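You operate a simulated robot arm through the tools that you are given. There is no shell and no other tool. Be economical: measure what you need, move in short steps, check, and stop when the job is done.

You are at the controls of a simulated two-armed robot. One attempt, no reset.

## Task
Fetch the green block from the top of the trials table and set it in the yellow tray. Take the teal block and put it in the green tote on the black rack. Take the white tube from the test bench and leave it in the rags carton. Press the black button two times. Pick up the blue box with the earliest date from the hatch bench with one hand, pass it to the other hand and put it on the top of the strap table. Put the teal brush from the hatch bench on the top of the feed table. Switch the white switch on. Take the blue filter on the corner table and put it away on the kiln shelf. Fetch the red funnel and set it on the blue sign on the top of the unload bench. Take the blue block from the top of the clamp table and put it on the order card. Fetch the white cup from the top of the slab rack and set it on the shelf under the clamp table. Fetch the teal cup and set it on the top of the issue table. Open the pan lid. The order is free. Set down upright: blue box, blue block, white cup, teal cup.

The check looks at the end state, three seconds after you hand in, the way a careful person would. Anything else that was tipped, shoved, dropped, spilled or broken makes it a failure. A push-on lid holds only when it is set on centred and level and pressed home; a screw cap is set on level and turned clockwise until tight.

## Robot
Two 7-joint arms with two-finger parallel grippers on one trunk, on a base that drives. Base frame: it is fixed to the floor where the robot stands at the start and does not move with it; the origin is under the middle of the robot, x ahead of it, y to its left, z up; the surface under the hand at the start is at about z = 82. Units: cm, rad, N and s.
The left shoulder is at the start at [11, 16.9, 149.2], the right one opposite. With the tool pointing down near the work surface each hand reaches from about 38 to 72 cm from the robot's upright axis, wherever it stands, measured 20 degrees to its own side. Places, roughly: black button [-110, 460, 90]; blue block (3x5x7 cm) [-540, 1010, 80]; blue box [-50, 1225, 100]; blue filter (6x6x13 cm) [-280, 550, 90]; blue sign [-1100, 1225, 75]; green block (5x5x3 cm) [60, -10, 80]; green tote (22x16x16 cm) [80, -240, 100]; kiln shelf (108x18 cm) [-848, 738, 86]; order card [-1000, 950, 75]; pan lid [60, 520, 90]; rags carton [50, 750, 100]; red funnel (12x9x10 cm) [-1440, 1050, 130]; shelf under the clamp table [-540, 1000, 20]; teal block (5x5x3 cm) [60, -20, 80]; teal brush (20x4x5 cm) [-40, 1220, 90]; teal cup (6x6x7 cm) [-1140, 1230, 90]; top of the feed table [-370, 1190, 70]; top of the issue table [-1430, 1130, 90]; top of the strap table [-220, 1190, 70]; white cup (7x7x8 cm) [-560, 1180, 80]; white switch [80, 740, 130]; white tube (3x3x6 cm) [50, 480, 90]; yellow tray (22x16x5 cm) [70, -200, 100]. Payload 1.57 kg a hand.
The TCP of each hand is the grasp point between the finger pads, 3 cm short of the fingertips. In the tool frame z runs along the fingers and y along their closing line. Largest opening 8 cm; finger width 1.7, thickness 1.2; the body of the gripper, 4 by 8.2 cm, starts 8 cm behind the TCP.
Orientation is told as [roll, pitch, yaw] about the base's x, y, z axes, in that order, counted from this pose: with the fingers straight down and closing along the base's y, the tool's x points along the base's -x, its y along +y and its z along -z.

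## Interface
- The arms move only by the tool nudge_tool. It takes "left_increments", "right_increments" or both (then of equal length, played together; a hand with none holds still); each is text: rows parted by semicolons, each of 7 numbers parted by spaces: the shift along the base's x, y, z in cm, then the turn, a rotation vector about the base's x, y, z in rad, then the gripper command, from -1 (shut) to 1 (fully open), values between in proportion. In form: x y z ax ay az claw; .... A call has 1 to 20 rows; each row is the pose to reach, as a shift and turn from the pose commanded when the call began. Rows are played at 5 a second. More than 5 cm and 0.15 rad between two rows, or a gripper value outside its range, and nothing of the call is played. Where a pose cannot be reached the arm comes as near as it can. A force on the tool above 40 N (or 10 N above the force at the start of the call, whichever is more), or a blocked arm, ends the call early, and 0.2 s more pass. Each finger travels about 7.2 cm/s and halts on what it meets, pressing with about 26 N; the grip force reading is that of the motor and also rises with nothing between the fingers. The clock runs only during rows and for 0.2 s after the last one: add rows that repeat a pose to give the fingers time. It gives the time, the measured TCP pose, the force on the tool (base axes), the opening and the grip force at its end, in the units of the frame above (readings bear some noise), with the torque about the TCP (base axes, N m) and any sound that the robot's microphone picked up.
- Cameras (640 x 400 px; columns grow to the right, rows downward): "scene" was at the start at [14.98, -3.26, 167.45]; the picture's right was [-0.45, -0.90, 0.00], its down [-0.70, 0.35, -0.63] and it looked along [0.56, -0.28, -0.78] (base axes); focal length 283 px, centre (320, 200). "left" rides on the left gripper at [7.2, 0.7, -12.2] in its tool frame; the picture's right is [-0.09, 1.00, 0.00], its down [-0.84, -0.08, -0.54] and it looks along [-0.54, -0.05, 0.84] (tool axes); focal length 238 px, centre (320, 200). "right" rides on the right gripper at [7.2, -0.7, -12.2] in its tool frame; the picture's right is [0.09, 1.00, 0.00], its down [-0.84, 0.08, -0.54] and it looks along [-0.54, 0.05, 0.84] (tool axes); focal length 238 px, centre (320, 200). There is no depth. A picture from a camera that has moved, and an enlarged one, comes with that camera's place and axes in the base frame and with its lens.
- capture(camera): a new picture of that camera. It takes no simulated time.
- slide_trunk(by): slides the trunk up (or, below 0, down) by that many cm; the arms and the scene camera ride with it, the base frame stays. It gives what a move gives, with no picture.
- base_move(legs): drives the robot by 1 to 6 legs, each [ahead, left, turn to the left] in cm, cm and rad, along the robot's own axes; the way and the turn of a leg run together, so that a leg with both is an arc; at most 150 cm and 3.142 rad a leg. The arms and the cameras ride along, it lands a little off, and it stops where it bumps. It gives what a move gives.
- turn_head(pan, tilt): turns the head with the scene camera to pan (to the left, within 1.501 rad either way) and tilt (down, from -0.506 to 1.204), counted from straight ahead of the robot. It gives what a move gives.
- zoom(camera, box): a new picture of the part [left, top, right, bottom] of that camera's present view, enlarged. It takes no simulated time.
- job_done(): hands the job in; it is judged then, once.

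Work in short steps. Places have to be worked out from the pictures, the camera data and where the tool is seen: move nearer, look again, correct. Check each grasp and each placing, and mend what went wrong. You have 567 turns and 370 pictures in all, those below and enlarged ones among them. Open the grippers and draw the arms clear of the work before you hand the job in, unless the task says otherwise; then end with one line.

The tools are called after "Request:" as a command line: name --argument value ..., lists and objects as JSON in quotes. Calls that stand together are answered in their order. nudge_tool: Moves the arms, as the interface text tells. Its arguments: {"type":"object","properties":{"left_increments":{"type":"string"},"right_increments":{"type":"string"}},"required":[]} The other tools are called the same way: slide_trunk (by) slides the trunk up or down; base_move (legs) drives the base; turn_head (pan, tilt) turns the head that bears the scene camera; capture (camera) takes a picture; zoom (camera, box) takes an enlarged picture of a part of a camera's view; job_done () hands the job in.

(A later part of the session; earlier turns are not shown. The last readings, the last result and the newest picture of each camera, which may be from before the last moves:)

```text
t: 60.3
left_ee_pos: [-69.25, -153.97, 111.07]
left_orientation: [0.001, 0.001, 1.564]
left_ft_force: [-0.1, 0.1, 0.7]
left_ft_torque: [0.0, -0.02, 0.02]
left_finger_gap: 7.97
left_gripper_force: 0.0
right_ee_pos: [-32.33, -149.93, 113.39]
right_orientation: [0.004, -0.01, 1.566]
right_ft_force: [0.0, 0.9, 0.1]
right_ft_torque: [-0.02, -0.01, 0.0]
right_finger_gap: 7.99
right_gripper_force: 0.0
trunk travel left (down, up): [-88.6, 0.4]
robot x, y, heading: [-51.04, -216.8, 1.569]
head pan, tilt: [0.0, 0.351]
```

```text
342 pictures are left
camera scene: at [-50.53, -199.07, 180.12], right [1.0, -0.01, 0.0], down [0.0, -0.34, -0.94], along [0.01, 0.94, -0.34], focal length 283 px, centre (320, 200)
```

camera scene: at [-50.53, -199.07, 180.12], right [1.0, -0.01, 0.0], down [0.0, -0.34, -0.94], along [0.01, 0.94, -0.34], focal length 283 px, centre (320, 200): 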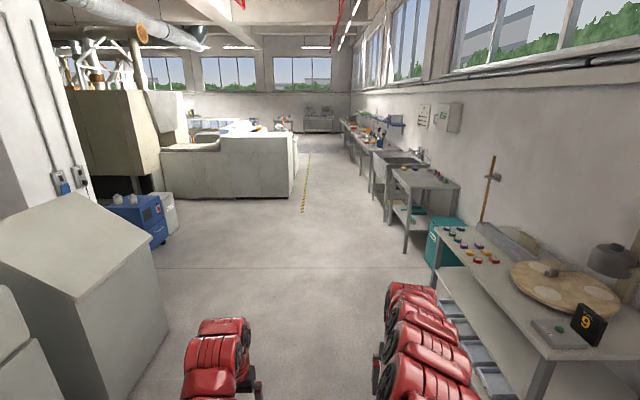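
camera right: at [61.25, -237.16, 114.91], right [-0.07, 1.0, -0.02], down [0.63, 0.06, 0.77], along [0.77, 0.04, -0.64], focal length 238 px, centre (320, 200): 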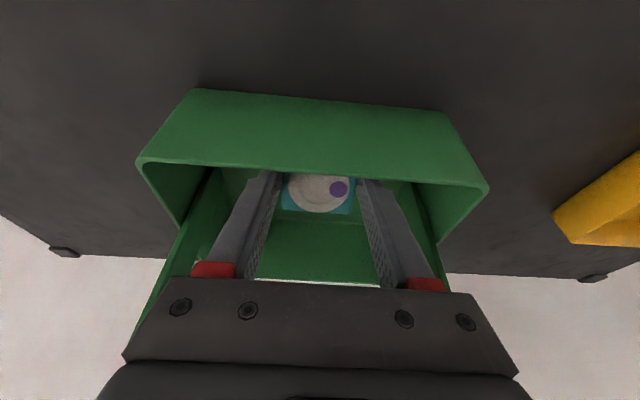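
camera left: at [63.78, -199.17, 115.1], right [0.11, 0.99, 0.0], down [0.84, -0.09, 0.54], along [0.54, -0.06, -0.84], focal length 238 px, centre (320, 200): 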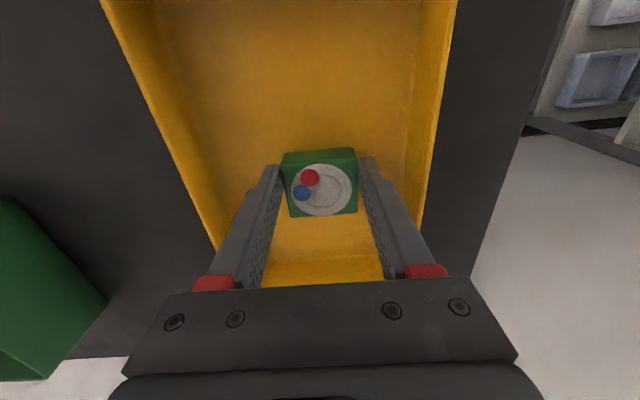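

Teal isn't visible past the tote's front wall but nothing lies outside; corridor ahead is clear. I drive 550 cm along +y and look again.

Request:
base_move --legs '[[150, 0, 0], [150, 0, 0], [150, 0, 0], [100, 0, 0]]'

Request:
turn_head --pan -0.5 --tilt 0.5

Request:
capture --camera "scene"

Request:
turn_head --pan 0.6 --tilt 0.5

Request:
capture --camera "scene"

```text
t: 86.8
left_ee_pos: [-72.41, 400.01, 111.11]
left_orientation: [0.001, 0.0, 1.59]
left_ft_force: [-0.4, -0.8, -1.0]
left_ft_torque: [0.03, -0.02, 0.01]
left_finger_gap: 7.99
left_gripper_force: 0.1
right_ee_pos: [-35.66, 405.08, 113.46]
right_orientation: [0.004, -0.011, 1.588]
right_ft_force: [-0.6, -0.5, -0.5]
right_ft_torque: [-0.01, 0.01, 0.01]
right_finger_gap: 7.98
right_gripper_force: 0.0
trunk travel left (down, up): [-88.6, 0.4]
robot x, y, heading: [-52.62, 338.09, 1.591]
head pan, tilt: [0.0, 0.351]
```

```text
t: 87.7
left_ee_pos: [-72.51, 400.09, 111.19]
left_orientation: [0.001, 0.001, 1.59]
left_ft_force: [0.0, -0.3, -0.1]
left_ft_torque: [0.01, -0.03, 0.0]
left_finger_gap: 7.99
left_gripper_force: 0.1
right_ee_pos: [-35.61, 404.99, 113.43]
right_orientation: [0.004, -0.011, 1.588]
right_ft_force: [-0.2, -0.2, 1.2]
right_ft_torque: [0.02, -0.01, 0.0]
right_finger_gap: 8.02
right_gripper_force: 0.0
trunk travel left (down, up): [-88.6, 0.4]
robot x, y, heading: [-52.13, 337.94, 1.589]
head pan, tilt: [-0.499, 0.499]
```

```text
341 pictures are left
camera scene: at [-48.37, 354.2, 178.76], right [0.89, -0.46, 0.0], down [-0.22, -0.42, -0.88], along [0.41, 0.78, -0.48], focal length 283 px, centre (320, 200)
```

scene: 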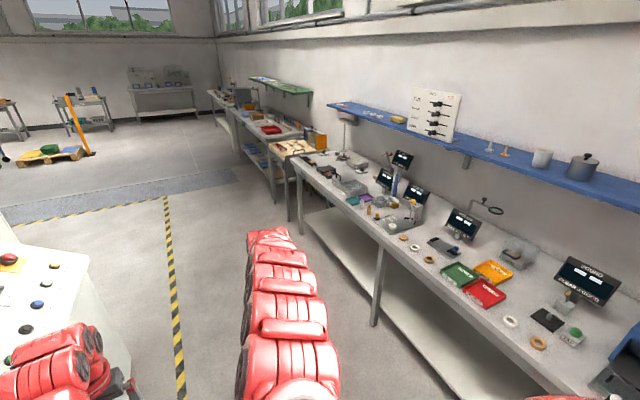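

```text
t: 89.0
left_ee_pos: [-72.42, 400.02, 111.22]
left_orientation: [0.001, 0.003, 1.59]
left_ft_force: [0.1, 0.3, 0.0]
left_ft_torque: [0.04, -0.01, 0.02]
left_finger_gap: 8.0
left_gripper_force: 0.1
right_ee_pos: [-35.67, 405.08, 113.37]
right_orientation: [0.003, -0.011, 1.587]
right_ft_force: [0.5, 0.3, -0.8]
right_ft_torque: [0.03, -0.01, 0.03]
right_finger_gap: 7.95
right_gripper_force: 0.0
trunk travel left (down, up): [-88.6, 0.4]
robot x, y, heading: [-52.7, 337.99, 1.587]
head pan, tilt: [0.6, 0.499]
```

```text
340 pictures are left
camera scene: at [-57.84, 353.55, 178.76], right [0.82, 0.58, 0.0], down [0.28, -0.39, -0.88], along [-0.51, 0.72, -0.48], focal length 283 px, centre (320, 200)
```

scene: 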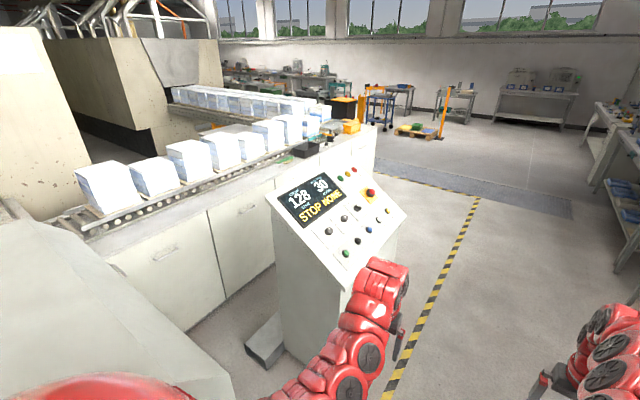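

A control console with many buttons is ahead left. I zoom on it and on the test bench.

Request:
zoom --camera "scene" --box '[260, 150, 420, 270]'

Request:
turn_head --pan -0.7 --tilt 0.5

Request:
zoom --camera "scene" --box '[300, 130, 640, 390]'

```text
3.33 times, centred on (340, 210) of scene
camera zoom: at [-57.84, 353.55, 178.76], right [0.82, 0.58, 0.0], down [0.28, -0.39, -0.88], along [-0.51, 0.72, -0.48], focal length 942 px, centre (253, 167)
```

zoom: 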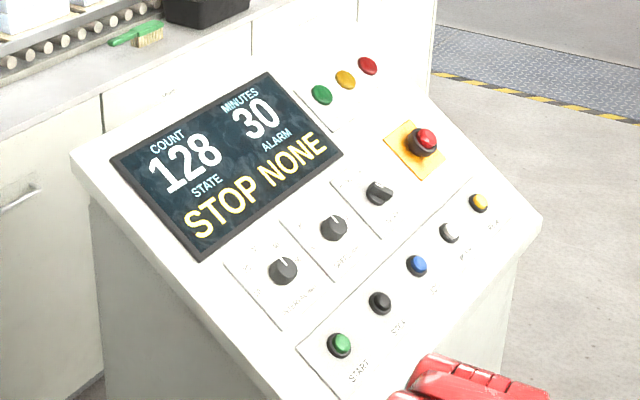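

```text
t: 90.5
left_ee_pos: [-72.5, 400.15, 111.24]
left_orientation: [0.0, 0.002, 1.591]
left_ft_force: [0.5, -0.2, 0.0]
left_ft_torque: [0.02, 0.0, 0.02]
left_finger_gap: 7.99
left_gripper_force: 0.1
right_ee_pos: [-35.66, 405.03, 113.36]
right_orientation: [0.002, -0.011, 1.589]
right_ft_force: [-0.1, 0.3, 0.7]
right_ft_torque: [-0.03, -0.02, 0.01]
right_finger_gap: 7.99
right_gripper_force: 0.0
trunk travel left (down, up): [-88.6, 0.4]
robot x, y, heading: [-52.46, 338.06, 1.591]
head pan, tilt: [-0.7, 0.499]
```

```text
1.54 times, centred on (470, 260) of scene
camera zoom: at [-46.85, 353.21, 178.76], right [0.78, -0.63, 0.0], down [-0.3, -0.37, -0.88], along [0.55, 0.68, -0.48], focal length 435 px, centre (89, 108)
```

zoom: 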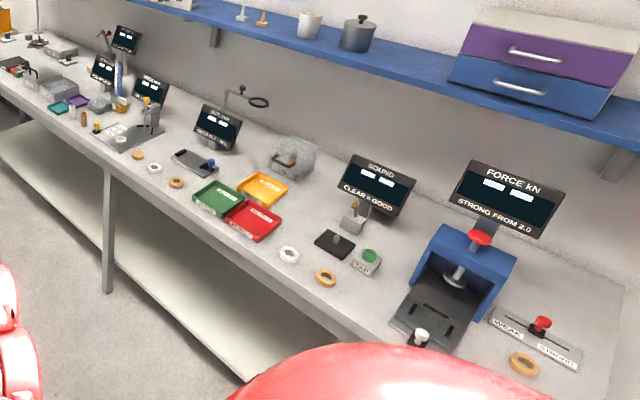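

Black button is second in the bottom row, about (-109, 460, 92); its panel faces +x. I drive level with it and turn to face -x.

Request:
base_move --legs '[[122, -22, 0], [0, 0, 1.552]]'

Request:
turn_head --pan 0 --tilt 0.75

Request:
capture --camera "scene"

```text
t: 100.7
left_ee_pos: [-95.1, 440.94, 111.05]
left_orientation: [0.003, 0.002, -3.114]
left_ft_force: [-0.4, 0.9, -0.4]
left_ft_torque: [0.01, 0.02, -0.01]
left_finger_gap: 7.99
left_gripper_force: 0.2
right_ee_pos: [-100.52, 477.6, 113.48]
right_orientation: [0.003, -0.009, -3.113]
right_ft_force: [-0.4, -0.4, 0.0]
right_ft_torque: [0.02, 0.04, 0.0]
right_finger_gap: 8.02
right_gripper_force: 0.1
trunk travel left (down, up): [-88.6, 0.4]
robot x, y, heading: [-32.97, 461.36, -3.121]
head pan, tilt: [-0.7, 0.499]
```

```text
t: 101.7
left_ee_pos: [-95.24, 440.88, 110.98]
left_orientation: [0.003, 0.0, -3.114]
left_ft_force: [0.1, -0.3, -0.1]
left_ft_torque: [0.01, 0.0, 0.01]
left_finger_gap: 7.99
left_gripper_force: 0.0
right_ee_pos: [-100.52, 477.6, 113.4]
right_orientation: [0.005, -0.011, -3.114]
right_ft_force: [-0.1, -0.7, 0.3]
right_ft_torque: [-0.02, 0.05, -0.02]
right_finger_gap: 8.01
right_gripper_force: 0.0
trunk travel left (down, up): [-88.6, 0.4]
robot x, y, heading: [-33.29, 461.18, -3.11]
head pan, tilt: [0.0, 0.75]
```

```text
337 pictures are left
camera scene: at [-49.39, 461.06, 176.56], right [-0.03, 1.0, 0.0], down [0.68, 0.02, -0.73], along [-0.73, -0.02, -0.68], focal length 283 px, centre (320, 200)
```

scene: 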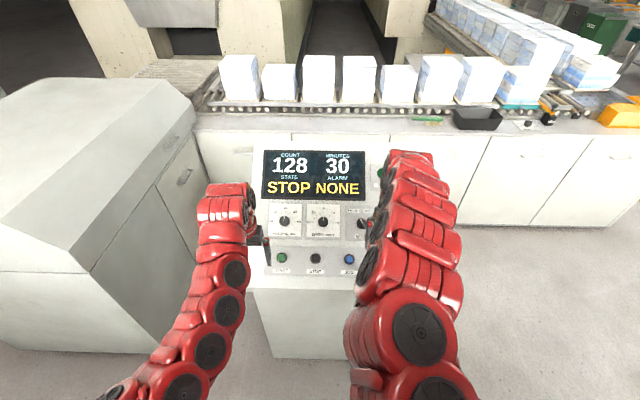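

Triangulated: button at (-108.3, 457.7, 93.6), panel tilt about 34°. I drive 11 cm closer, close the left gripper and pose it along the panel normal 4 cm off the button.

Request:
base_move --legs '[[11, 0, 0]]'

Request:
nudge_tool --left_increments "0 3 0 0 0.12 0 0; 0 6 -1 0 0.24 0 -1; 0 9 -2 0 0.36 0 -1; 0 12 -3 0 0.48 0 -1; 0 15 -4 0 0.58 0 -1; 0 16.5 -5 0 0.58 0 -1; 0 16.5 -6 0 0.58 0 -1; 0 16.5 -6 0 0.58 0 -1"

Request:
capture --camera "left"

```text
t: 102.9
left_ee_pos: [-106.18, 440.49, 111.27]
left_orientation: [0.002, 0.0, -3.113]
left_ft_force: [-0.2, -0.4, 0.3]
left_ft_torque: [0.0, -0.01, 0.03]
left_finger_gap: 7.99
left_gripper_force: 0.1
right_ee_pos: [-111.44, 477.43, 113.46]
right_orientation: [0.004, -0.009, -3.114]
right_ft_force: [0.5, -0.5, 0.4]
right_ft_torque: [0.0, 0.03, -0.01]
right_finger_gap: 7.99
right_gripper_force: 0.0
trunk travel left (down, up): [-88.6, 0.4]
robot x, y, heading: [-44.28, 461.28, -3.114]
head pan, tilt: [0.0, 0.75]
```

```text
t: 104.7
left_ee_pos: [-106.2, 457.16, 105.13]
left_orientation: [-0.016, -0.579, -3.107]
left_ft_force: [0.2, 0.0, 0.3]
left_ft_torque: [0.01, 0.02, -0.03]
left_finger_gap: 0.0
left_gripper_force: 21.2
right_ee_pos: [-111.66, 477.36, 113.49]
right_orientation: [0.003, -0.011, -3.113]
right_ft_force: [-0.5, 0.2, -0.8]
right_ft_torque: [0.01, -0.01, 0.0]
right_finger_gap: 8.02
right_gripper_force: 0.0
trunk travel left (down, up): [-88.6, 0.4]
robot x, y, heading: [-44.76, 460.9, -3.115]
head pan, tilt: [0.0, 0.75]
```

```text
336 pictures are left
camera left: at [-93.52, 456.7, 111.24], right [-0.05, -1.0, 0.04], down [-0.41, 0.05, 0.91], along [-0.91, 0.03, -0.41], focal length 238 px, centre (320, 200)
```

left: 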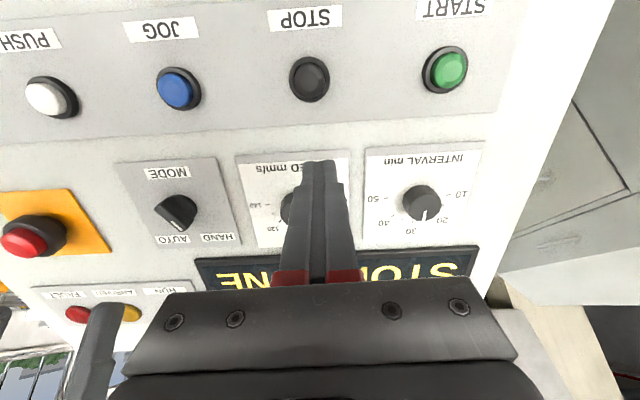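

The button is seen at about (-107.6, 457.8, 93.6). I move the tip to about 1.5 cm off it along the normal, then press by 0.4 cm steps and back off.

Request:
nudge_tool --left_increments "1.7 0.5 -3 0 0 0 -1; 1.7 0.5 -6.5 0 0 0 -1; 0.9 0.5 -7.7 0 0 0 -1; 0.5 0.5 -8.4 0 0 0 -1; 0.2 0.5 -8.8 0 0 0 -1; 0 0.5 -9.1 0 0 0 -1"

Request:
capture --camera "left"

```text
t: 106.1
left_ee_pos: [-106.23, 457.49, 96.08]
left_orientation: [-0.016, -0.577, -3.108]
left_ft_force: [1.8, 0.0, 0.6]
left_ft_torque: [-0.01, 0.01, 0.0]
left_finger_gap: 0.0
left_gripper_force: 21.6
right_ee_pos: [-111.58, 477.36, 113.49]
right_orientation: [0.004, -0.009, -3.113]
right_ft_force: [0.4, -0.4, -0.4]
right_ft_torque: [0.0, -0.01, 0.01]
right_finger_gap: 7.97
right_gripper_force: 0.0
trunk travel left (down, up): [-88.6, 0.4]
robot x, y, heading: [-43.88, 461.33, -3.115]
head pan, tilt: [0.0, 0.75]
```

```text
335 pictures are left
camera left: at [-93.61, 457.17, 102.15], right [-0.05, -1.0, 0.04], down [-0.41, 0.06, 0.91], along [-0.91, 0.03, -0.41], focal length 238 px, centre (320, 200)
```

left: 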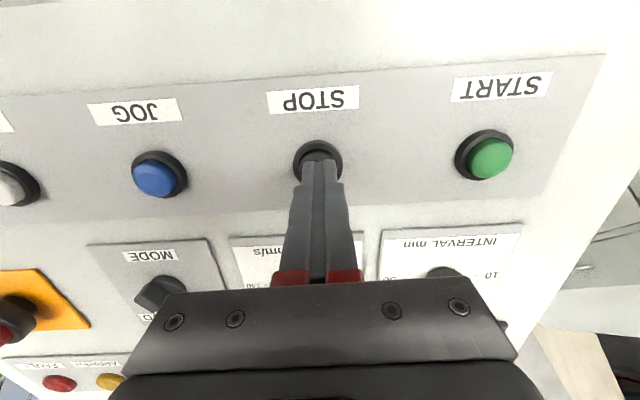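

The tip is right on the black button. I press on in small steps.

Request:
nudge_tool --left_increments "-0.1 0 -0.2 0 0 0 -1; -0.25 0 -0.4 0 0 0 -1; -0.35 0 -0.6 0 0 0 -1; -0.45 0 -0.75 0 0 0 -1"

```text
t: 107.1
left_ee_pos: [-106.58, 457.6, 95.51]
left_orientation: [-0.016, -0.585, -3.107]
left_ft_force: [10.4, -1.4, 16.6]
left_ft_torque: [-0.09, 0.2, -0.1]
left_finger_gap: 0.02
left_gripper_force: 21.4
right_ee_pos: [-111.28, 477.29, 113.62]
right_orientation: [0.003, -0.013, -3.113]
right_ft_force: [-1.6, 0.4, -0.9]
right_ft_torque: [0.0, 0.01, 0.01]
right_finger_gap: 7.98
right_gripper_force: 0.0
trunk travel left (down, up): [-88.6, 0.4]
robot x, y, heading: [-44.06, 460.96, -3.111]
head pan, tilt: [0.0, 0.75]
heard: click
```

Click: one press. I back off 2 cm and press again the same amount.

Request:
nudge_tool --left_increments "0.6 0 0.9 0 0 0 -1; 1.1 0 1.7 0 0 0 -1; 1.1 0 1.7 0 0 0 -1; 0.6 0 0.9 0 0 0 -1; 0.2 0 0.3 0 0 0 -1; 0 0 0 0 0 0 -1"

```text
t: 108.5
left_ee_pos: [-106.54, 457.65, 95.56]
left_orientation: [-0.017, -0.583, -3.109]
left_ft_force: [6.4, 0.0, 16.5]
left_ft_torque: [-0.1, 0.24, -0.11]
left_finger_gap: 0.01
left_gripper_force: 20.8
right_ee_pos: [-111.35, 477.25, 113.61]
right_orientation: [0.003, -0.014, -3.114]
right_ft_force: [0.1, -0.2, 0.2]
right_ft_torque: [-0.01, -0.01, 0.02]
right_finger_gap: 7.99
right_gripper_force: 0.1
trunk travel left (down, up): [-88.6, 0.4]
robot x, y, heading: [-44.35, 461.16, -3.115]
head pan, tilt: [0.0, 0.75]
heard: click
```

Second click: two presses. I retract the hand, straighten it, and open.

Request:
nudge_tool --left_increments "1.5 0 2.3 0 0 0 -1; 3 0 5 0 -0.1 0 -1; 3 0 9 0 -0.2 0 -1; 3 -3 12 0 -0.34 0 0; 3 -6 14 0 -0.46 0 1; 3 -9 15 0 -0.58 0 1; 3 -12 15 0 -0.58 0 1"

Request:
base_move --legs '[[-15, 0, 0], [0, 0, -1.57]]'

Request:
turn_head --pan -0.9 --tilt 0.6

Request:
capture --camera "scene"

```text
t: 110.1
left_ee_pos: [-104.32, 445.53, 109.0]
left_orientation: [0.004, 0.001, -3.115]
left_ft_force: [-0.4, 0.7, -1.5]
left_ft_torque: [-0.01, -0.02, 0.03]
left_finger_gap: 8.0
left_gripper_force: 0.1
left hand out of reach, approached as far as the arm can: row 6, 7
right_ee_pos: [-111.68, 477.18, 113.48]
right_orientation: [0.004, -0.011, -3.115]
right_ft_force: [-0.3, -0.2, 0.1]
right_ft_torque: [0.0, -0.01, 0.0]
right_finger_gap: 8.01
right_gripper_force: 0.0
trunk travel left (down, up): [-88.6, 0.4]
robot x, y, heading: [-44.69, 460.94, -3.113]
head pan, tilt: [0.0, 0.75]
```

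```text
t: 115.4
left_ee_pos: [-42.19, 522.18, 109.04]
left_orientation: [0.002, 0.0, 1.552]
left_ft_force: [0.6, -0.3, -0.8]
left_ft_torque: [-0.02, 0.03, 0.01]
left_finger_gap: 7.99
left_gripper_force: 0.0
right_ee_pos: [-9.97, 528.04, 113.48]
right_orientation: [0.003, -0.012, 1.552]
right_ft_force: [0.7, 0.1, -0.7]
right_ft_torque: [0.0, -0.02, 0.01]
right_finger_gap: 8.0
right_gripper_force: 0.1
trunk travel left (down, up): [-88.6, 0.4]
robot x, y, heading: [-29.74, 461.41, 1.548]
head pan, tilt: [0.0, 0.75]
```

```text
t: 116.6
left_ee_pos: [-42.1, 522.19, 109.02]
left_orientation: [0.002, 0.0, 1.551]
left_ft_force: [0.0, 0.3, 0.4]
left_ft_torque: [-0.02, 0.0, -0.01]
left_finger_gap: 8.04
left_gripper_force: 0.1
right_ee_pos: [-9.96, 527.92, 113.55]
right_orientation: [0.004, -0.01, 1.549]
right_ft_force: [-0.2, 0.7, -0.1]
right_ft_torque: [-0.02, -0.02, 0.0]
right_finger_gap: 8.02
right_gripper_force: 0.0
trunk travel left (down, up): [-88.6, 0.4]
robot x, y, heading: [-29.7, 461.42, 1.551]
head pan, tilt: [-0.901, 0.6]
```

```text
334 pictures are left
camera scene: at [-22.13, 475.0, 177.85], right [0.61, -0.8, 0.0], down [-0.45, -0.34, -0.82], along [0.66, 0.5, -0.57], focal length 283 px, centre (320, 200)
```

scene: 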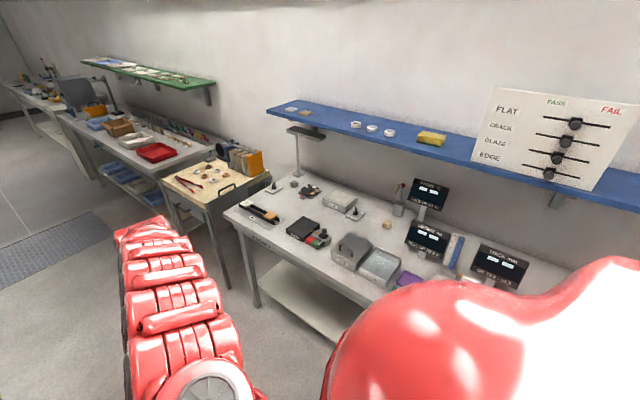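

I back the base slightly from the bench and face it.

Request:
base_move --legs '[[0, 15, 0], [0, 0, -1.55], [0, 20, 0]]'

Request:
turn_head --pan 0 --tilt 0.6

Request:
capture --camera "scene"

```text
t: 123.1
left_ee_pos: [17.3, 492.77, 109.04]
left_orientation: [0.006, 0.0, -0.041]
left_ft_force: [0.8, 1.1, 0.3]
left_ft_torque: [0.02, 0.01, 0.01]
left_finger_gap: 7.99
left_gripper_force: 0.0
right_ee_pos: [22.28, 460.52, 113.36]
right_orientation: [0.005, -0.011, -0.044]
right_ft_force: [-1.2, 0.5, -0.5]
right_ft_torque: [0.04, 0.04, -0.01]
right_finger_gap: 7.98
right_gripper_force: 0.1
trunk travel left (down, up): [-88.6, 0.4]
robot x, y, heading: [-43.93, 481.47, -0.042]
head pan, tilt: [-0.901, 0.6]
```

```text
t: 124.3
left_ee_pos: [17.23, 492.95, 108.96]
left_orientation: [0.001, 0.001, -0.044]
left_ft_force: [-0.4, 0.2, 0.0]
left_ft_torque: [-0.04, -0.03, 0.01]
left_finger_gap: 7.99
left_gripper_force: 0.1
right_ee_pos: [22.31, 460.63, 113.5]
right_orientation: [0.003, -0.009, -0.041]
right_ft_force: [-0.6, 0.1, -0.1]
right_ft_torque: [0.04, 0.01, 0.01]
right_finger_gap: 8.02
right_gripper_force: 0.1
trunk travel left (down, up): [-88.6, 0.4]
robot x, y, heading: [-43.37, 481.46, -0.041]
head pan, tilt: [0.0, 0.6]
```

```text
333 pictures are left
camera scene: at [-26.73, 481.03, 177.85], right [-0.04, -1.0, 0.0], down [-0.56, 0.02, -0.82], along [0.82, -0.03, -0.57], focal length 283 px, centre (320, 200)
```

scene: 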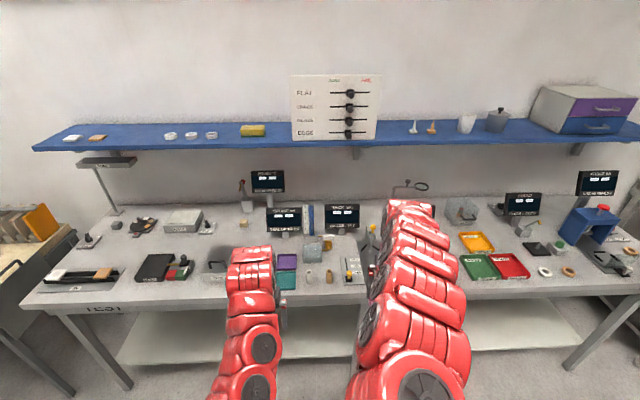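

Request:
zoom --camera "scene" --box '[130, 170, 390, 330]'

```text
2.46 times, centred on (260, 250) of scene
camera zoom: at [-26.73, 481.03, 177.85], right [-0.04, -1.0, 0.0], down [-0.56, 0.02, -0.82], along [0.82, -0.03, -0.57], focal length 696 px, centre (468, 77)
```

zoom: 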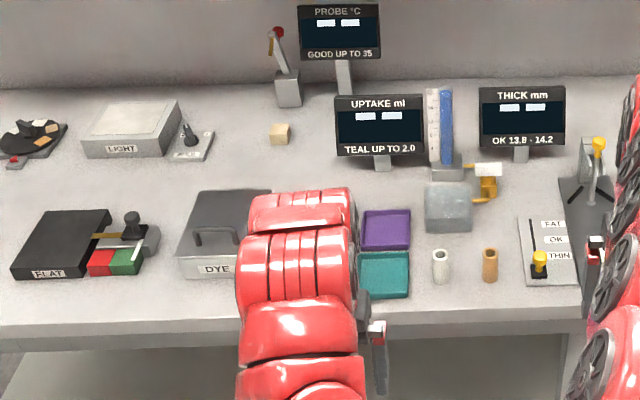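

White tube stands at about (46.6, 482.8), base z about 88; the DYE pan with its handled lid is near (58, 520). I drive up to the bench between them.

Request:
base_move --legs '[[0, 0, 0.042], [0, 18, 0], [32, 0, 0]]'

Request:
capture --camera "scene"

Request:
capture --camera "left"

Request:
capture --camera "right"

```text
t: 127.9
left_ee_pos: [48.55, 513.25, 109.2]
left_orientation: [0.001, 0.0, -0.003]
left_ft_force: [-0.3, 0.1, 0.1]
left_ft_torque: [0.05, -0.01, -0.03]
left_finger_gap: 8.0
left_gripper_force: 0.0
right_ee_pos: [54.83, 481.11, 113.61]
right_orientation: [0.004, -0.01, -0.004]
right_ft_force: [-0.3, -0.5, -0.5]
right_ft_torque: [0.01, 0.0, 0.0]
right_finger_gap: 7.99
right_gripper_force: 0.0
trunk travel left (down, up): [-88.6, 0.4]
robot x, y, heading: [-11.57, 499.87, -0.006]
head pan, tilt: [0.0, 0.6]
```

```text
331 pictures are left
camera scene: at [4.98, 499.59, 177.87], right [0.0, -1.0, 0.0], down [-0.56, 0.0, -0.83], along [0.83, 0.0, -0.56], focal length 283 px, centre (320, 200)
```

scene: 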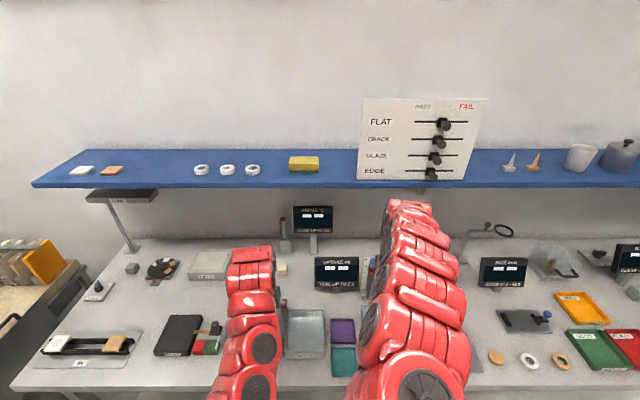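

```text
330 pictures are left
camera left: at [41.31, 513.9, 121.19], right [0.1, 1.0, 0.0], down [0.84, -0.08, 0.54], along [0.54, -0.05, -0.84], focal length 238 px, centre (320, 200)
```

left: 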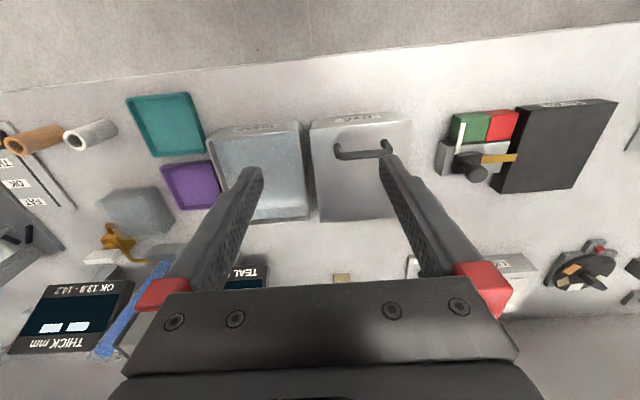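

```text
329 pictures are left
camera right: at [47.49, 480.48, 125.75], right [-0.09, 1.0, 0.0], down [0.83, 0.07, 0.55], along [0.55, 0.05, -0.83], focal length 238 px, centre (320, 200)
```

right: 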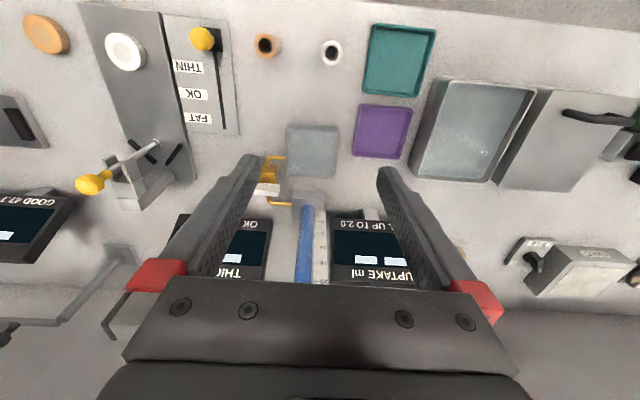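

Request:
zoom --camera "left" --box '[190, 90, 430, 240]'

```text
2.67 times, centred on (310, 165) of left
camera zoom: at [41.31, 513.9, 121.19], right [0.1, 1.0, 0.0], down [0.84, -0.08, 0.54], along [0.54, -0.05, -0.84], focal length 636 px, centre (347, 293)
```

zoom: 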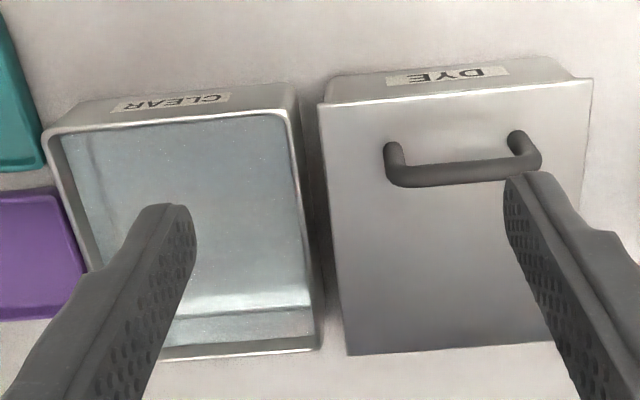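

The DYE lid lies flat at z about 94, x 49–61.5, y 512–523, with the handle bar along y near the front at about (51.3, 517.7, 97); hinge presumably at the back. I yaw the left hand 90° above the handle to grip it.

Request:
nudge_tool --left_increments "0.3 0.5 0 0 0 -0.14 1; 0.6 1 0 0 0 -0.28 1; 0.9 1.5 0 0 0 -0.42 1; 1.2 2 0 0 0 -0.56 1; 1.5 2.5 0 0 0 -0.7 1; 1.8 3 0 0 0 -0.84 1; 2.1 3.5 0 0 0 -0.98 1; 2.4 4 0 0 0 -1.12 1; 2.7 4.4 0 0 0 -1.26 1; 2.7 4.4 0 0 0 -1.4 1; 2.7 4.4 0 0 0 -1.54 1; 2.7 4.4 0 0 0 -1.57 1"

Request:
capture --camera "left"

```text
t: 130.5
left_ee_pos: [51.32, 517.59, 109.01]
left_orientation: [0.002, -0.002, -1.573]
left_ft_force: [0.7, -0.4, 0.1]
left_ft_torque: [-0.02, 0.03, 0.0]
left_finger_gap: 7.99
left_gripper_force: 0.1
right_ee_pos: [54.92, 481.13, 113.54]
right_orientation: [0.004, -0.01, -0.005]
right_ft_force: [0.2, 0.8, -0.5]
right_ft_torque: [0.01, -0.01, 0.0]
right_finger_gap: 8.0
right_gripper_force: 0.1
trunk travel left (down, up): [-88.6, 0.4]
robot x, y, heading: [-11.96, 499.26, -0.001]
head pan, tilt: [0.0, 0.6]
```

```text
327 pictures are left
camera left: at [52.01, 524.82, 121.11], right [1.0, -0.1, 0.0], down [-0.08, -0.84, 0.54], along [-0.05, -0.54, -0.84], focal length 238 px, centre (320, 200)
```

left: 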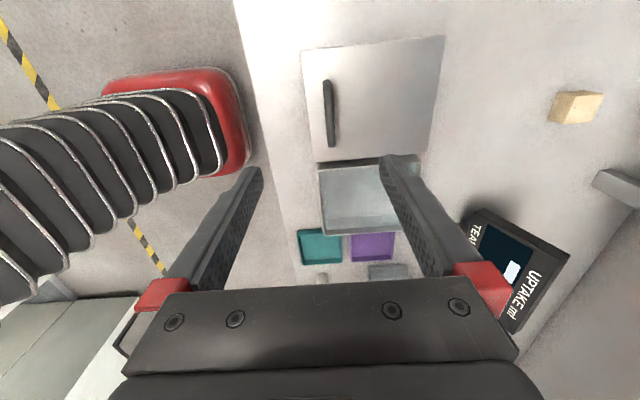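

The bar is at about x=52.4, y=516–522, lower than thought. I correct and descend halfway, then look again.

Request:
nudge_tool --left_increments "1 1 -3 0 0 0 1; 1 1 -6 0 0 0 1; 1 1 -8 0 0 0 1; 1 1 -8 0 0 0 1"

Request:
capture --camera "left"

```text
t: 131.5
left_ee_pos: [52.49, 518.64, 101.09]
left_orientation: [0.001, -0.003, -1.571]
left_ft_force: [0.2, -0.5, 0.2]
left_ft_torque: [0.03, -0.03, 0.02]
left_finger_gap: 7.99
left_gripper_force: 0.1
right_ee_pos: [55.04, 481.29, 113.53]
right_orientation: [0.003, -0.009, -0.003]
right_ft_force: [0.1, 0.5, -0.4]
right_ft_torque: [-0.02, 0.0, -0.01]
right_finger_gap: 7.99
right_gripper_force: 0.1
trunk travel left (down, up): [-88.6, 0.4]
robot x, y, heading: [-11.88, 499.3, -0.007]
head pan, tilt: [0.0, 0.6]
```

```text
326 pictures are left
camera left: at [53.11, 525.96, 113.12], right [1.0, -0.09, 0.0], down [-0.08, -0.84, 0.54], along [-0.05, -0.54, -0.84], focal length 238 px, centre (320, 200)
```

left: 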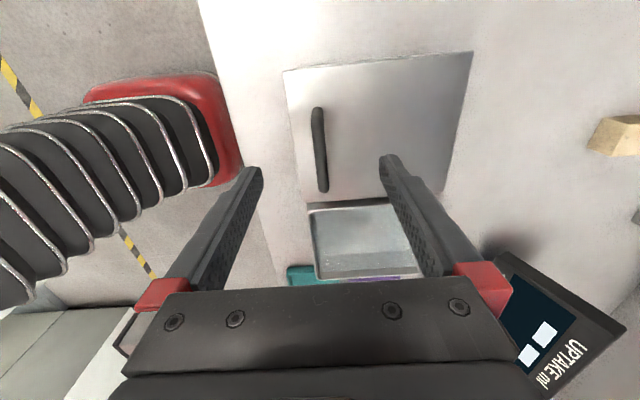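

Bar lines up at x 52.4. I lower to TCP z 97.5 and look whether the tips straddle the bar.

Request:
nudge_tool --left_increments "0 0.3 -1.5 0 0 0 0.6; 0 0.3 -2.5 0 0 0 0.3; 0 0.3 -3.2 0 0 0 0.2; 0 0.3 -3.6 0 0 0 0.2; 0 0.3 -3.6 0 0 0 0.2"

Request:
capture --camera "left"

```text
t: 132.7
left_ee_pos: [52.44, 518.85, 97.31]
left_orientation: [0.001, 0.0, -1.573]
left_ft_force: [0.3, -0.6, 0.3]
left_ft_torque: [-0.02, -0.02, 0.02]
left_finger_gap: 4.8
left_gripper_force: 0.1
right_ee_pos: [54.86, 481.09, 113.48]
right_orientation: [0.005, -0.011, -0.004]
right_ft_force: [0.6, 0.4, -0.1]
right_ft_torque: [0.01, 0.02, -0.02]
right_finger_gap: 7.98
right_gripper_force: 0.0
trunk travel left (down, up): [-88.6, 0.4]
robot x, y, heading: [-11.43, 499.38, -0.003]
head pan, tilt: [0.0, 0.6]
```

```text
325 pictures are left
camera left: at [53.03, 526.11, 109.47], right [1.0, -0.09, 0.0], down [-0.08, -0.84, 0.54], along [-0.05, -0.54, -0.84], focal length 238 px, centre (320, 200)
```

left: 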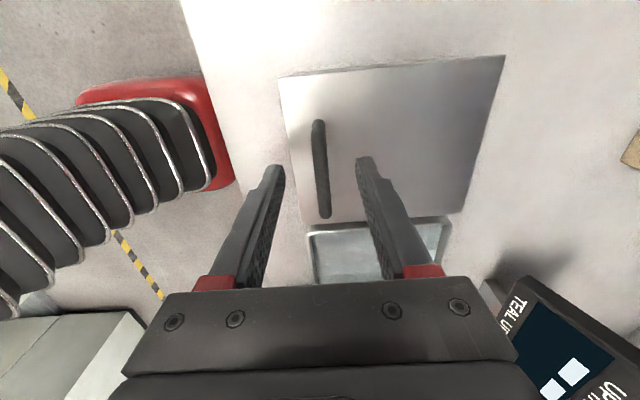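

Comparing the views, the bar is at about z=93, so I lower more, to TCP 95, watching for contact.

Request:
nudge_tool --left_increments "0 0 -0.6 0 0 0 0.2; 0 0 -1.2 0 0 0 0.2; 0 0 -1.8 0 0 0 0.2; 0 0 -2.4 0 0 0 0.2; 0 0 -2.4 0 0 0 0.2"

Request:
capture --camera "left"

```text
t: 133.9
left_ee_pos: [52.34, 518.91, 95.06]
left_orientation: [0.002, -0.002, -1.573]
left_ft_force: [0.1, -0.8, -0.7]
left_ft_torque: [0.0, -0.01, 0.02]
left_finger_gap: 4.8
left_gripper_force: 0.0
right_ee_pos: [54.83, 481.16, 113.36]
right_orientation: [0.003, -0.011, -0.004]
right_ft_force: [0.2, -0.6, 0.3]
right_ft_torque: [0.0, 0.01, 0.01]
right_finger_gap: 8.0
right_gripper_force: 0.1
trunk travel left (down, up): [-88.6, 0.4]
robot x, y, heading: [-11.84, 500.01, -0.004]
head pan, tilt: [0.0, 0.6]
```

```text
324 pictures are left
camera left: at [53.01, 526.07, 107.1], right [1.0, -0.09, 0.0], down [-0.08, -0.84, 0.54], along [-0.05, -0.54, -0.84], focal length 238 px, centre (320, 200)
```

left: 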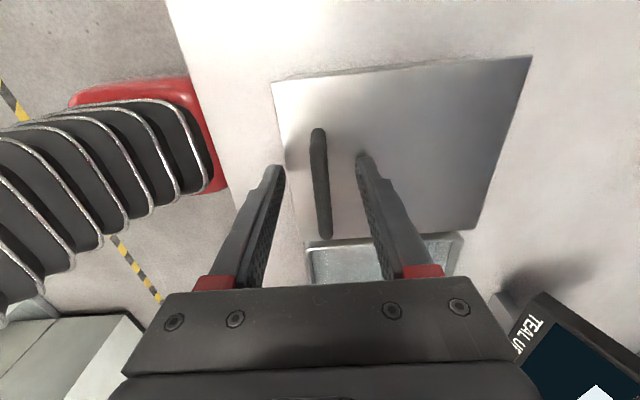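

The tips are now about 1 cm past the bar. I lower another 0.5 and close on it.

Request:
nudge_tool --left_increments "0 0 -0.5 0 0 0 0.2; 0 0 -0.5 0 0 0 -1; 0 0 -0.5 0 0 0 -1; 0 0 -0.5 0 0 0 -1; 0 0 -0.5 0 0 0 -1"

Request:
capture --camera "left"

```text
t: 135.1
left_ee_pos: [52.47, 518.68, 94.57]
left_orientation: [0.003, 0.0, -1.573]
left_ft_force: [5.4, -1.7, 5.7]
left_ft_torque: [-0.03, 0.07, -0.01]
left_finger_gap: 0.99
left_gripper_force: 28.3
right_ee_pos: [54.97, 481.15, 113.33]
right_orientation: [0.003, -0.011, -0.003]
right_ft_force: [0.2, -0.6, -0.2]
right_ft_torque: [0.01, -0.01, -0.02]
right_finger_gap: 7.99
right_gripper_force: 0.0
trunk travel left (down, up): [-88.6, 0.4]
robot x, y, heading: [-12.16, 499.44, -0.01]
head pan, tilt: [0.0, 0.6]
```

```text
323 pictures are left
camera left: at [53.12, 526.06, 106.67], right [1.0, -0.09, 0.0], down [-0.08, -0.84, 0.54], along [-0.05, -0.54, -0.84], focal length 238 px, centre (320, 200)
```

left: 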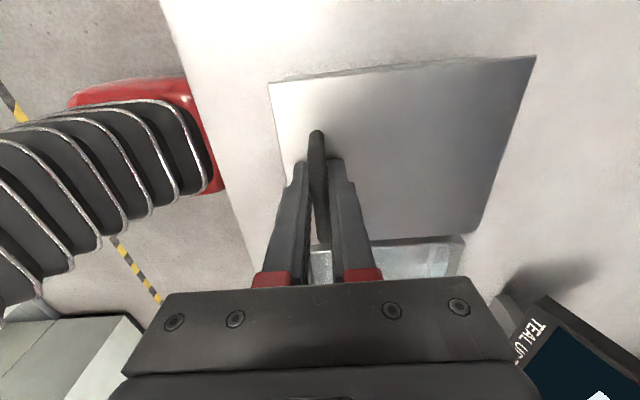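

Bar gripped (gap 1.0). I lift along an arc about the back edge (hinge about x 64.8, z 91), turning the hand along, and check.

Request:
nudge_tool --left_increments "0.16 0 0.6 0 0.05 0 -1; 0.38 0 1.22 0 0.1 0 -1; 0.6 0 1.8 0 0.15 0 -1; 0.88 0 2.4 0 0.2 0 -1; 1.2 0 2.95 0 0.25 0 -1; 1.5 0 3.52 0 0.3 0 -1"

Request:
capture --camera "left"

```text
t: 136.0
left_ee_pos: [53.37, 518.96, 97.07]
left_orientation: [-0.148, -0.005, -1.576]
left_ft_force: [27.8, -7.5, -15.2]
left_ft_torque: [0.43, 0.05, 0.09]
left_finger_gap: 0.98
left_gripper_force: 27.7
left hand out of reach, approached as far as the arm can: row 4
right_ee_pos: [55.25, 481.26, 113.28]
right_orientation: [0.003, -0.011, -0.007]
right_ft_force: [-1.1, 0.3, 0.8]
right_ft_torque: [-0.02, -0.04, 0.0]
right_finger_gap: 8.02
right_gripper_force: 0.0
trunk travel left (down, up): [-88.6, 0.4]
robot x, y, heading: [-11.63, 499.53, -0.005]
head pan, tilt: [0.0, 0.6]
stopped in row 4 (left hand): the force on the tool passed its limit at 53 N (the readings are from after the stop); the commanded pose is now the measured one
```

```text
322 pictures are left
camera left: at [55.78, 526.34, 108.9], right [0.98, -0.1, -0.14], down [0.0, -0.83, 0.55], along [-0.18, -0.54, -0.82], focal length 238 px, centre (320, 200)
```

left: 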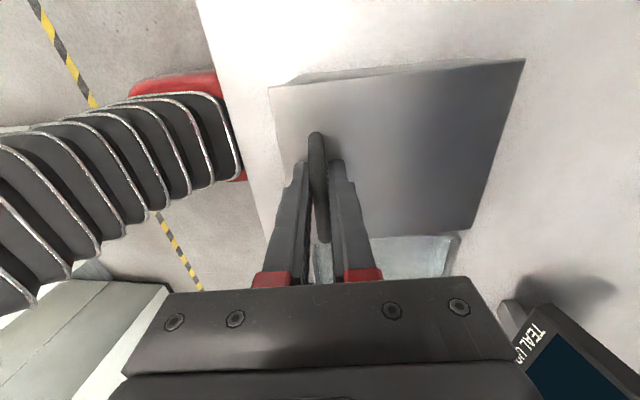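

The lid is lifting about the back edge, but the radius seems a bit smaller than assumed. I continue by translation only with a bit more +x, letting the bar turn in the fingers.

Request:
nudge_tool --left_increments "0.5 0 0 0 0 0 -1; 0.8 0 0.6 0 0 0 -1; 1.1 0 1.16 0 0 0 -1; 1.5 0 1.7 0 0 0 -1; 1.8 0 2.26 0 0 0 -1; 2.2 0 2.8 0 0 0 -1; 2.6 0 3.3 0 0 0 -1; 3 0 3.8 0 0 0 -1; 3.5 0 4.27 0 0 0 -1"

Request:
capture --camera "left"

```text
t: 137.1
left_ee_pos: [53.98, 519.04, 98.47]
left_orientation: [-0.143, -0.006, -1.576]
left_ft_force: [29.5, -3.9, -18.9]
left_ft_torque: [0.5, 0.02, 0.01]
left_finger_gap: 0.98
left_gripper_force: 28.7
left hand out of reach, approached as far as the arm can: row 1, 2, 3, 4, 5
right_ee_pos: [55.4, 481.17, 113.16]
right_orientation: [0.004, -0.008, -0.006]
right_ft_force: [0.2, 0.2, 0.1]
right_ft_torque: [0.02, 0.03, 0.02]
right_finger_gap: 8.01
right_gripper_force: 0.1
trunk travel left (down, up): [-88.6, 0.4]
robot x, y, heading: [-11.7, 499.28, -0.007]
head pan, tilt: [0.0, 0.6]
stopped in row 5 (left hand): the force on the tool passed its limit at 45 N (the readings are from after the stop); the commanded pose is now the measured one
```

```text
321 pictures are left
camera left: at [56.45, 526.37, 110.26], right [0.98, -0.1, -0.14], down [0.0, -0.83, 0.55], along [-0.17, -0.54, -0.82], focal length 238 px, centre (320, 200)
```

left: 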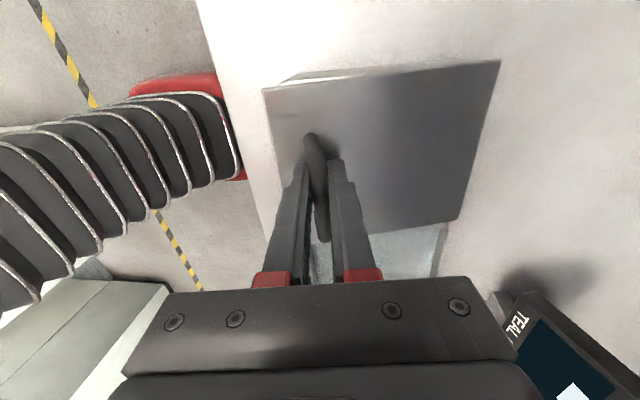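

The outward tilt is limiting reach. I straighten the hand while easing +x to relieve the force and raise a bit more; then I'll support the lid with the right hand from below.

Request:
nudge_tool --left_increments "0.3 0 0 0 -0.05 0 -1; 0.6 0 0.1 0 -0.1 0 -1; 0.9 0 0.4 0 -0.15 0 -1; 1.2 0 0.8 0 -0.2 0 -1; 1.5 0 1.2 0 -0.2 0 -1"

Request:
capture --camera "left"

Request:
capture --camera "right"

```text
t: 138.2
left_ee_pos: [54.82, 519.18, 99.73]
left_orientation: [0.048, -0.005, -1.576]
left_ft_force: [2.1, -3.7, -4.3]
left_ft_torque: [-0.21, 0.09, -0.12]
left_finger_gap: 0.97
left_gripper_force: 28.0
right_ee_pos: [54.95, 481.16, 113.4]
right_orientation: [0.004, -0.01, -0.004]
right_ft_force: [0.9, -0.5, 0.2]
right_ft_torque: [0.02, 0.03, 0.04]
right_finger_gap: 7.98
right_gripper_force: 0.0
trunk travel left (down, up): [-88.6, 0.4]
robot x, y, heading: [-11.56, 499.59, -0.008]
head pan, tilt: [0.0, 0.6]
```

```text
320 pictures are left
camera left: at [54.96, 526.38, 111.87], right [0.99, -0.1, 0.05], down [-0.11, -0.83, 0.54], along [-0.01, -0.54, -0.84], focal length 238 px, centre (320, 200)
```

left: 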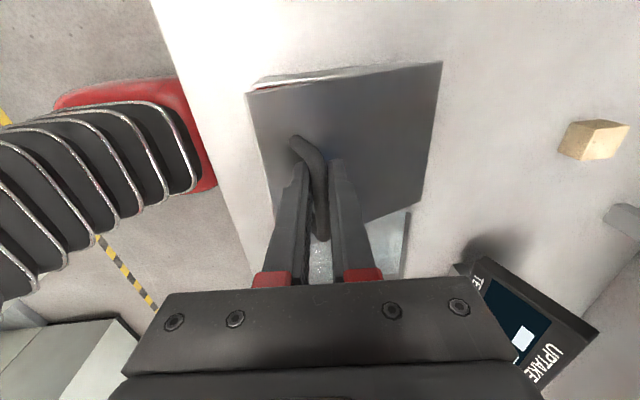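

```text
319 pictures are left
camera right: at [47.7, 480.47, 125.68], right [-0.09, 1.0, 0.0], down [0.83, 0.07, 0.55], along [0.55, 0.05, -0.83], focal length 238 px, centre (320, 200)
```

right: 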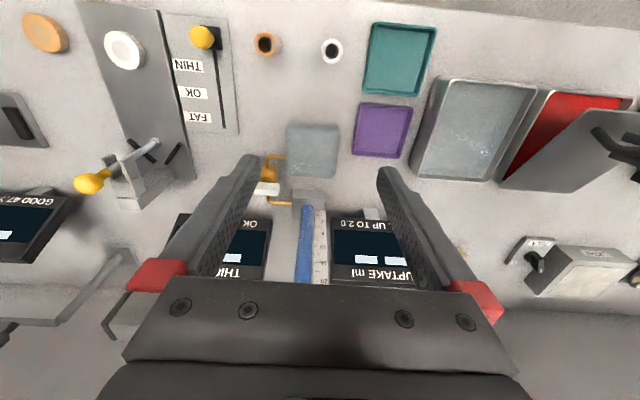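

Slip works: force near zero and the lid is open about 30°. I continue the arc by translation.

Request:
nudge_tool --left_increments "0.35 0 0.5 0 0 0 -1; 0.7 0 0.93 0 0 0 -1; 1.1 0 1.4 0 0 0 -1; 1.5 0 1.8 0 0 0 -1; 2 0 2.2 0 0 0 -1; 2.45 0 2.6 0 0 0 -1; 2.95 0 2.95 0 0 0 -1; 3.4 0 3.3 0 0 0 -1; 4.5 0 3.9 0 0 0 -1"

Request:
capture --camera "left"

Request:
capture --camera "right"

```text
t: 140.2
left_ee_pos: [59.37, 519.02, 103.71]
left_orientation: [0.049, -0.005, -1.575]
left_ft_force: [2.5, -3.7, -6.0]
left_ft_torque: [-0.74, 0.04, -0.32]
left_finger_gap: 0.97
left_gripper_force: 28.1
right_ee_pos: [55.14, 481.1, 113.39]
right_orientation: [0.001, -0.007, -0.004]
right_ft_force: [-0.3, 0.3, -0.2]
right_ft_torque: [0.02, -0.01, -0.01]
right_finger_gap: 8.0
right_gripper_force: 0.1
trunk travel left (down, up): [-88.6, 0.4]
robot x, y, heading: [-11.62, 499.64, -0.007]
head pan, tilt: [0.0, 0.6]
```

```text
318 pictures are left
camera left: at [59.54, 526.39, 115.77], right [0.99, -0.1, 0.05], down [-0.11, -0.83, 0.54], along [-0.01, -0.54, -0.84], focal length 238 px, centre (320, 200)
```

left: 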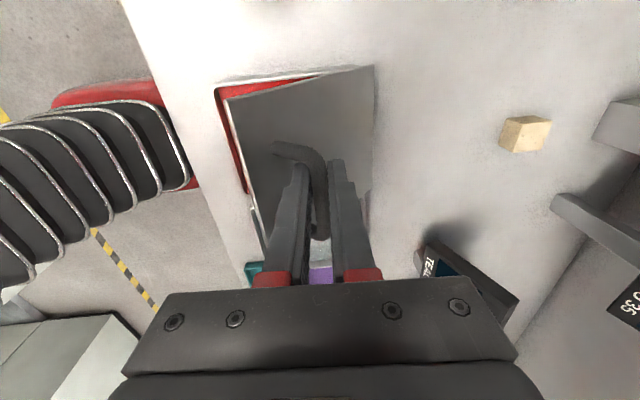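

```text
317 pictures are left
camera right: at [47.85, 480.48, 125.6], right [-0.09, 1.0, 0.0], down [0.83, 0.07, 0.55], along [0.55, 0.05, -0.84], focal length 238 px, centre (320, 200)
```

right: 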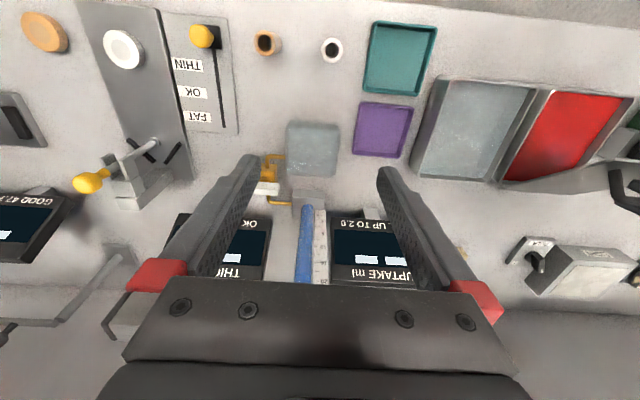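

About 60° open. I keep going past vertical.

Request:
nudge_tool --left_increments "0.5 0 0.2 0 0 0 -1; 1 0 0.4 0 0 0 -1; 1.6 0 0.6 0 0 0 -1; 2.2 0 0.8 0 0 0 -1; 2.8 0 0.95 0 0 0 -1; 3.3 0 1.07 0 0 0 -1; 3.9 0 1.15 0 0 0 -1; 4.5 0 1.2 0 0 0 -1; 5.1 0 1.2 0 0 0 -1; 5.7 0 1.2 0 0 0 -1; 6.4 0 1.15 0 0 0 -1; 7 0 1.1 0 0 0 -1"

Request:
capture --camera "left"

Request:
capture --camera "right"

```text
t: 142.8
left_ee_pos: [60.54, 519.09, 104.22]
left_orientation: [0.05, 0.0, -1.577]
left_ft_force: [2.3, -4.5, -7.2]
left_ft_torque: [0.04, -0.01, -0.31]
left_finger_gap: 0.95
left_gripper_force: 27.4
left hand out of reach, approached as far as the arm can: row 3, 4, 5, 6, 7, 8, 9, 10, 11, 12
right_ee_pos: [55.06, 481.09, 113.42]
right_orientation: [0.005, -0.009, -0.004]
right_ft_force: [-0.3, 0.0, 0.0]
right_ft_torque: [-0.01, 0.0, 0.03]
right_finger_gap: 7.99
right_gripper_force: 0.0
trunk travel left (down, up): [-88.6, 0.4]
robot x, y, heading: [-11.81, 499.7, -0.001]
head pan, tilt: [0.0, 0.6]
```

```text
316 pictures are left
camera left: at [60.73, 526.39, 116.35], right [0.99, -0.1, 0.05], down [-0.11, -0.83, 0.54], along [-0.01, -0.54, -0.84], focal length 238 px, centre (320, 200)
```

left: 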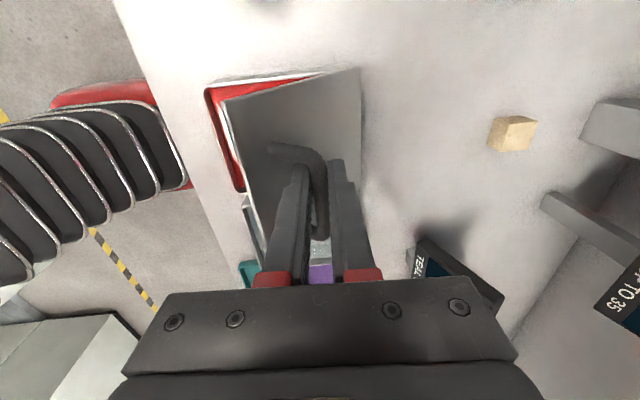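

```text
315 pictures are left
camera right: at [47.84, 480.45, 125.6], right [-0.09, 1.0, 0.0], down [0.83, 0.07, 0.55], along [0.55, 0.05, -0.84], focal length 238 px, centre (320, 200)
```

right: 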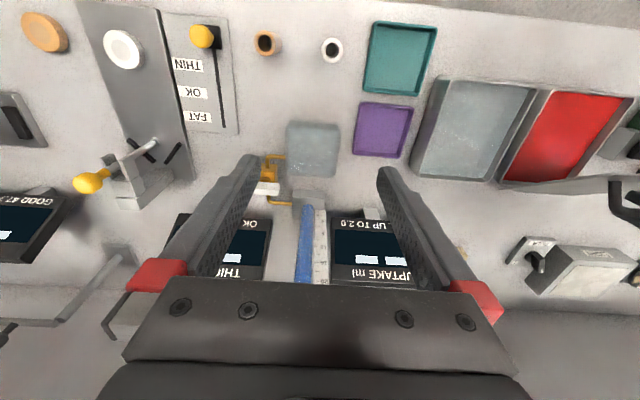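

Reach limit at about 68°. I drive the base ahead 5 cm, which carries the grip forward along the flat top of the arc.

Request:
base_move --legs '[[5, 0, 0]]'

Request:
capture --camera "left"

```text
t: 143.8
left_ee_pos: [65.13, 519.17, 104.14]
left_orientation: [0.047, -0.004, -1.579]
left_ft_force: [-1.8, -0.9, -0.1]
left_ft_torque: [-0.43, 0.11, -0.5]
left_finger_gap: 0.97
left_gripper_force: 27.9
right_ee_pos: [59.68, 481.17, 113.64]
right_orientation: [0.003, -0.012, -0.005]
right_ft_force: [-0.4, -0.5, -0.2]
right_ft_torque: [-0.01, 0.01, -0.02]
right_finger_gap: 8.0
right_gripper_force: 0.1
trunk travel left (down, up): [-88.6, 0.4]
robot x, y, heading: [-6.65, 499.54, -0.009]
head pan, tilt: [0.0, 0.6]
```

```text
314 pictures are left
camera left: at [65.29, 526.42, 116.33], right [0.99, -0.1, 0.05], down [-0.11, -0.83, 0.54], along [-0.01, -0.54, -0.84], focal length 238 px, centre (320, 200)
```

left: 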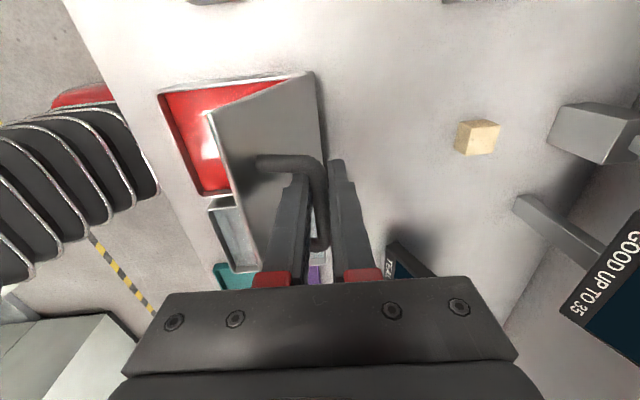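

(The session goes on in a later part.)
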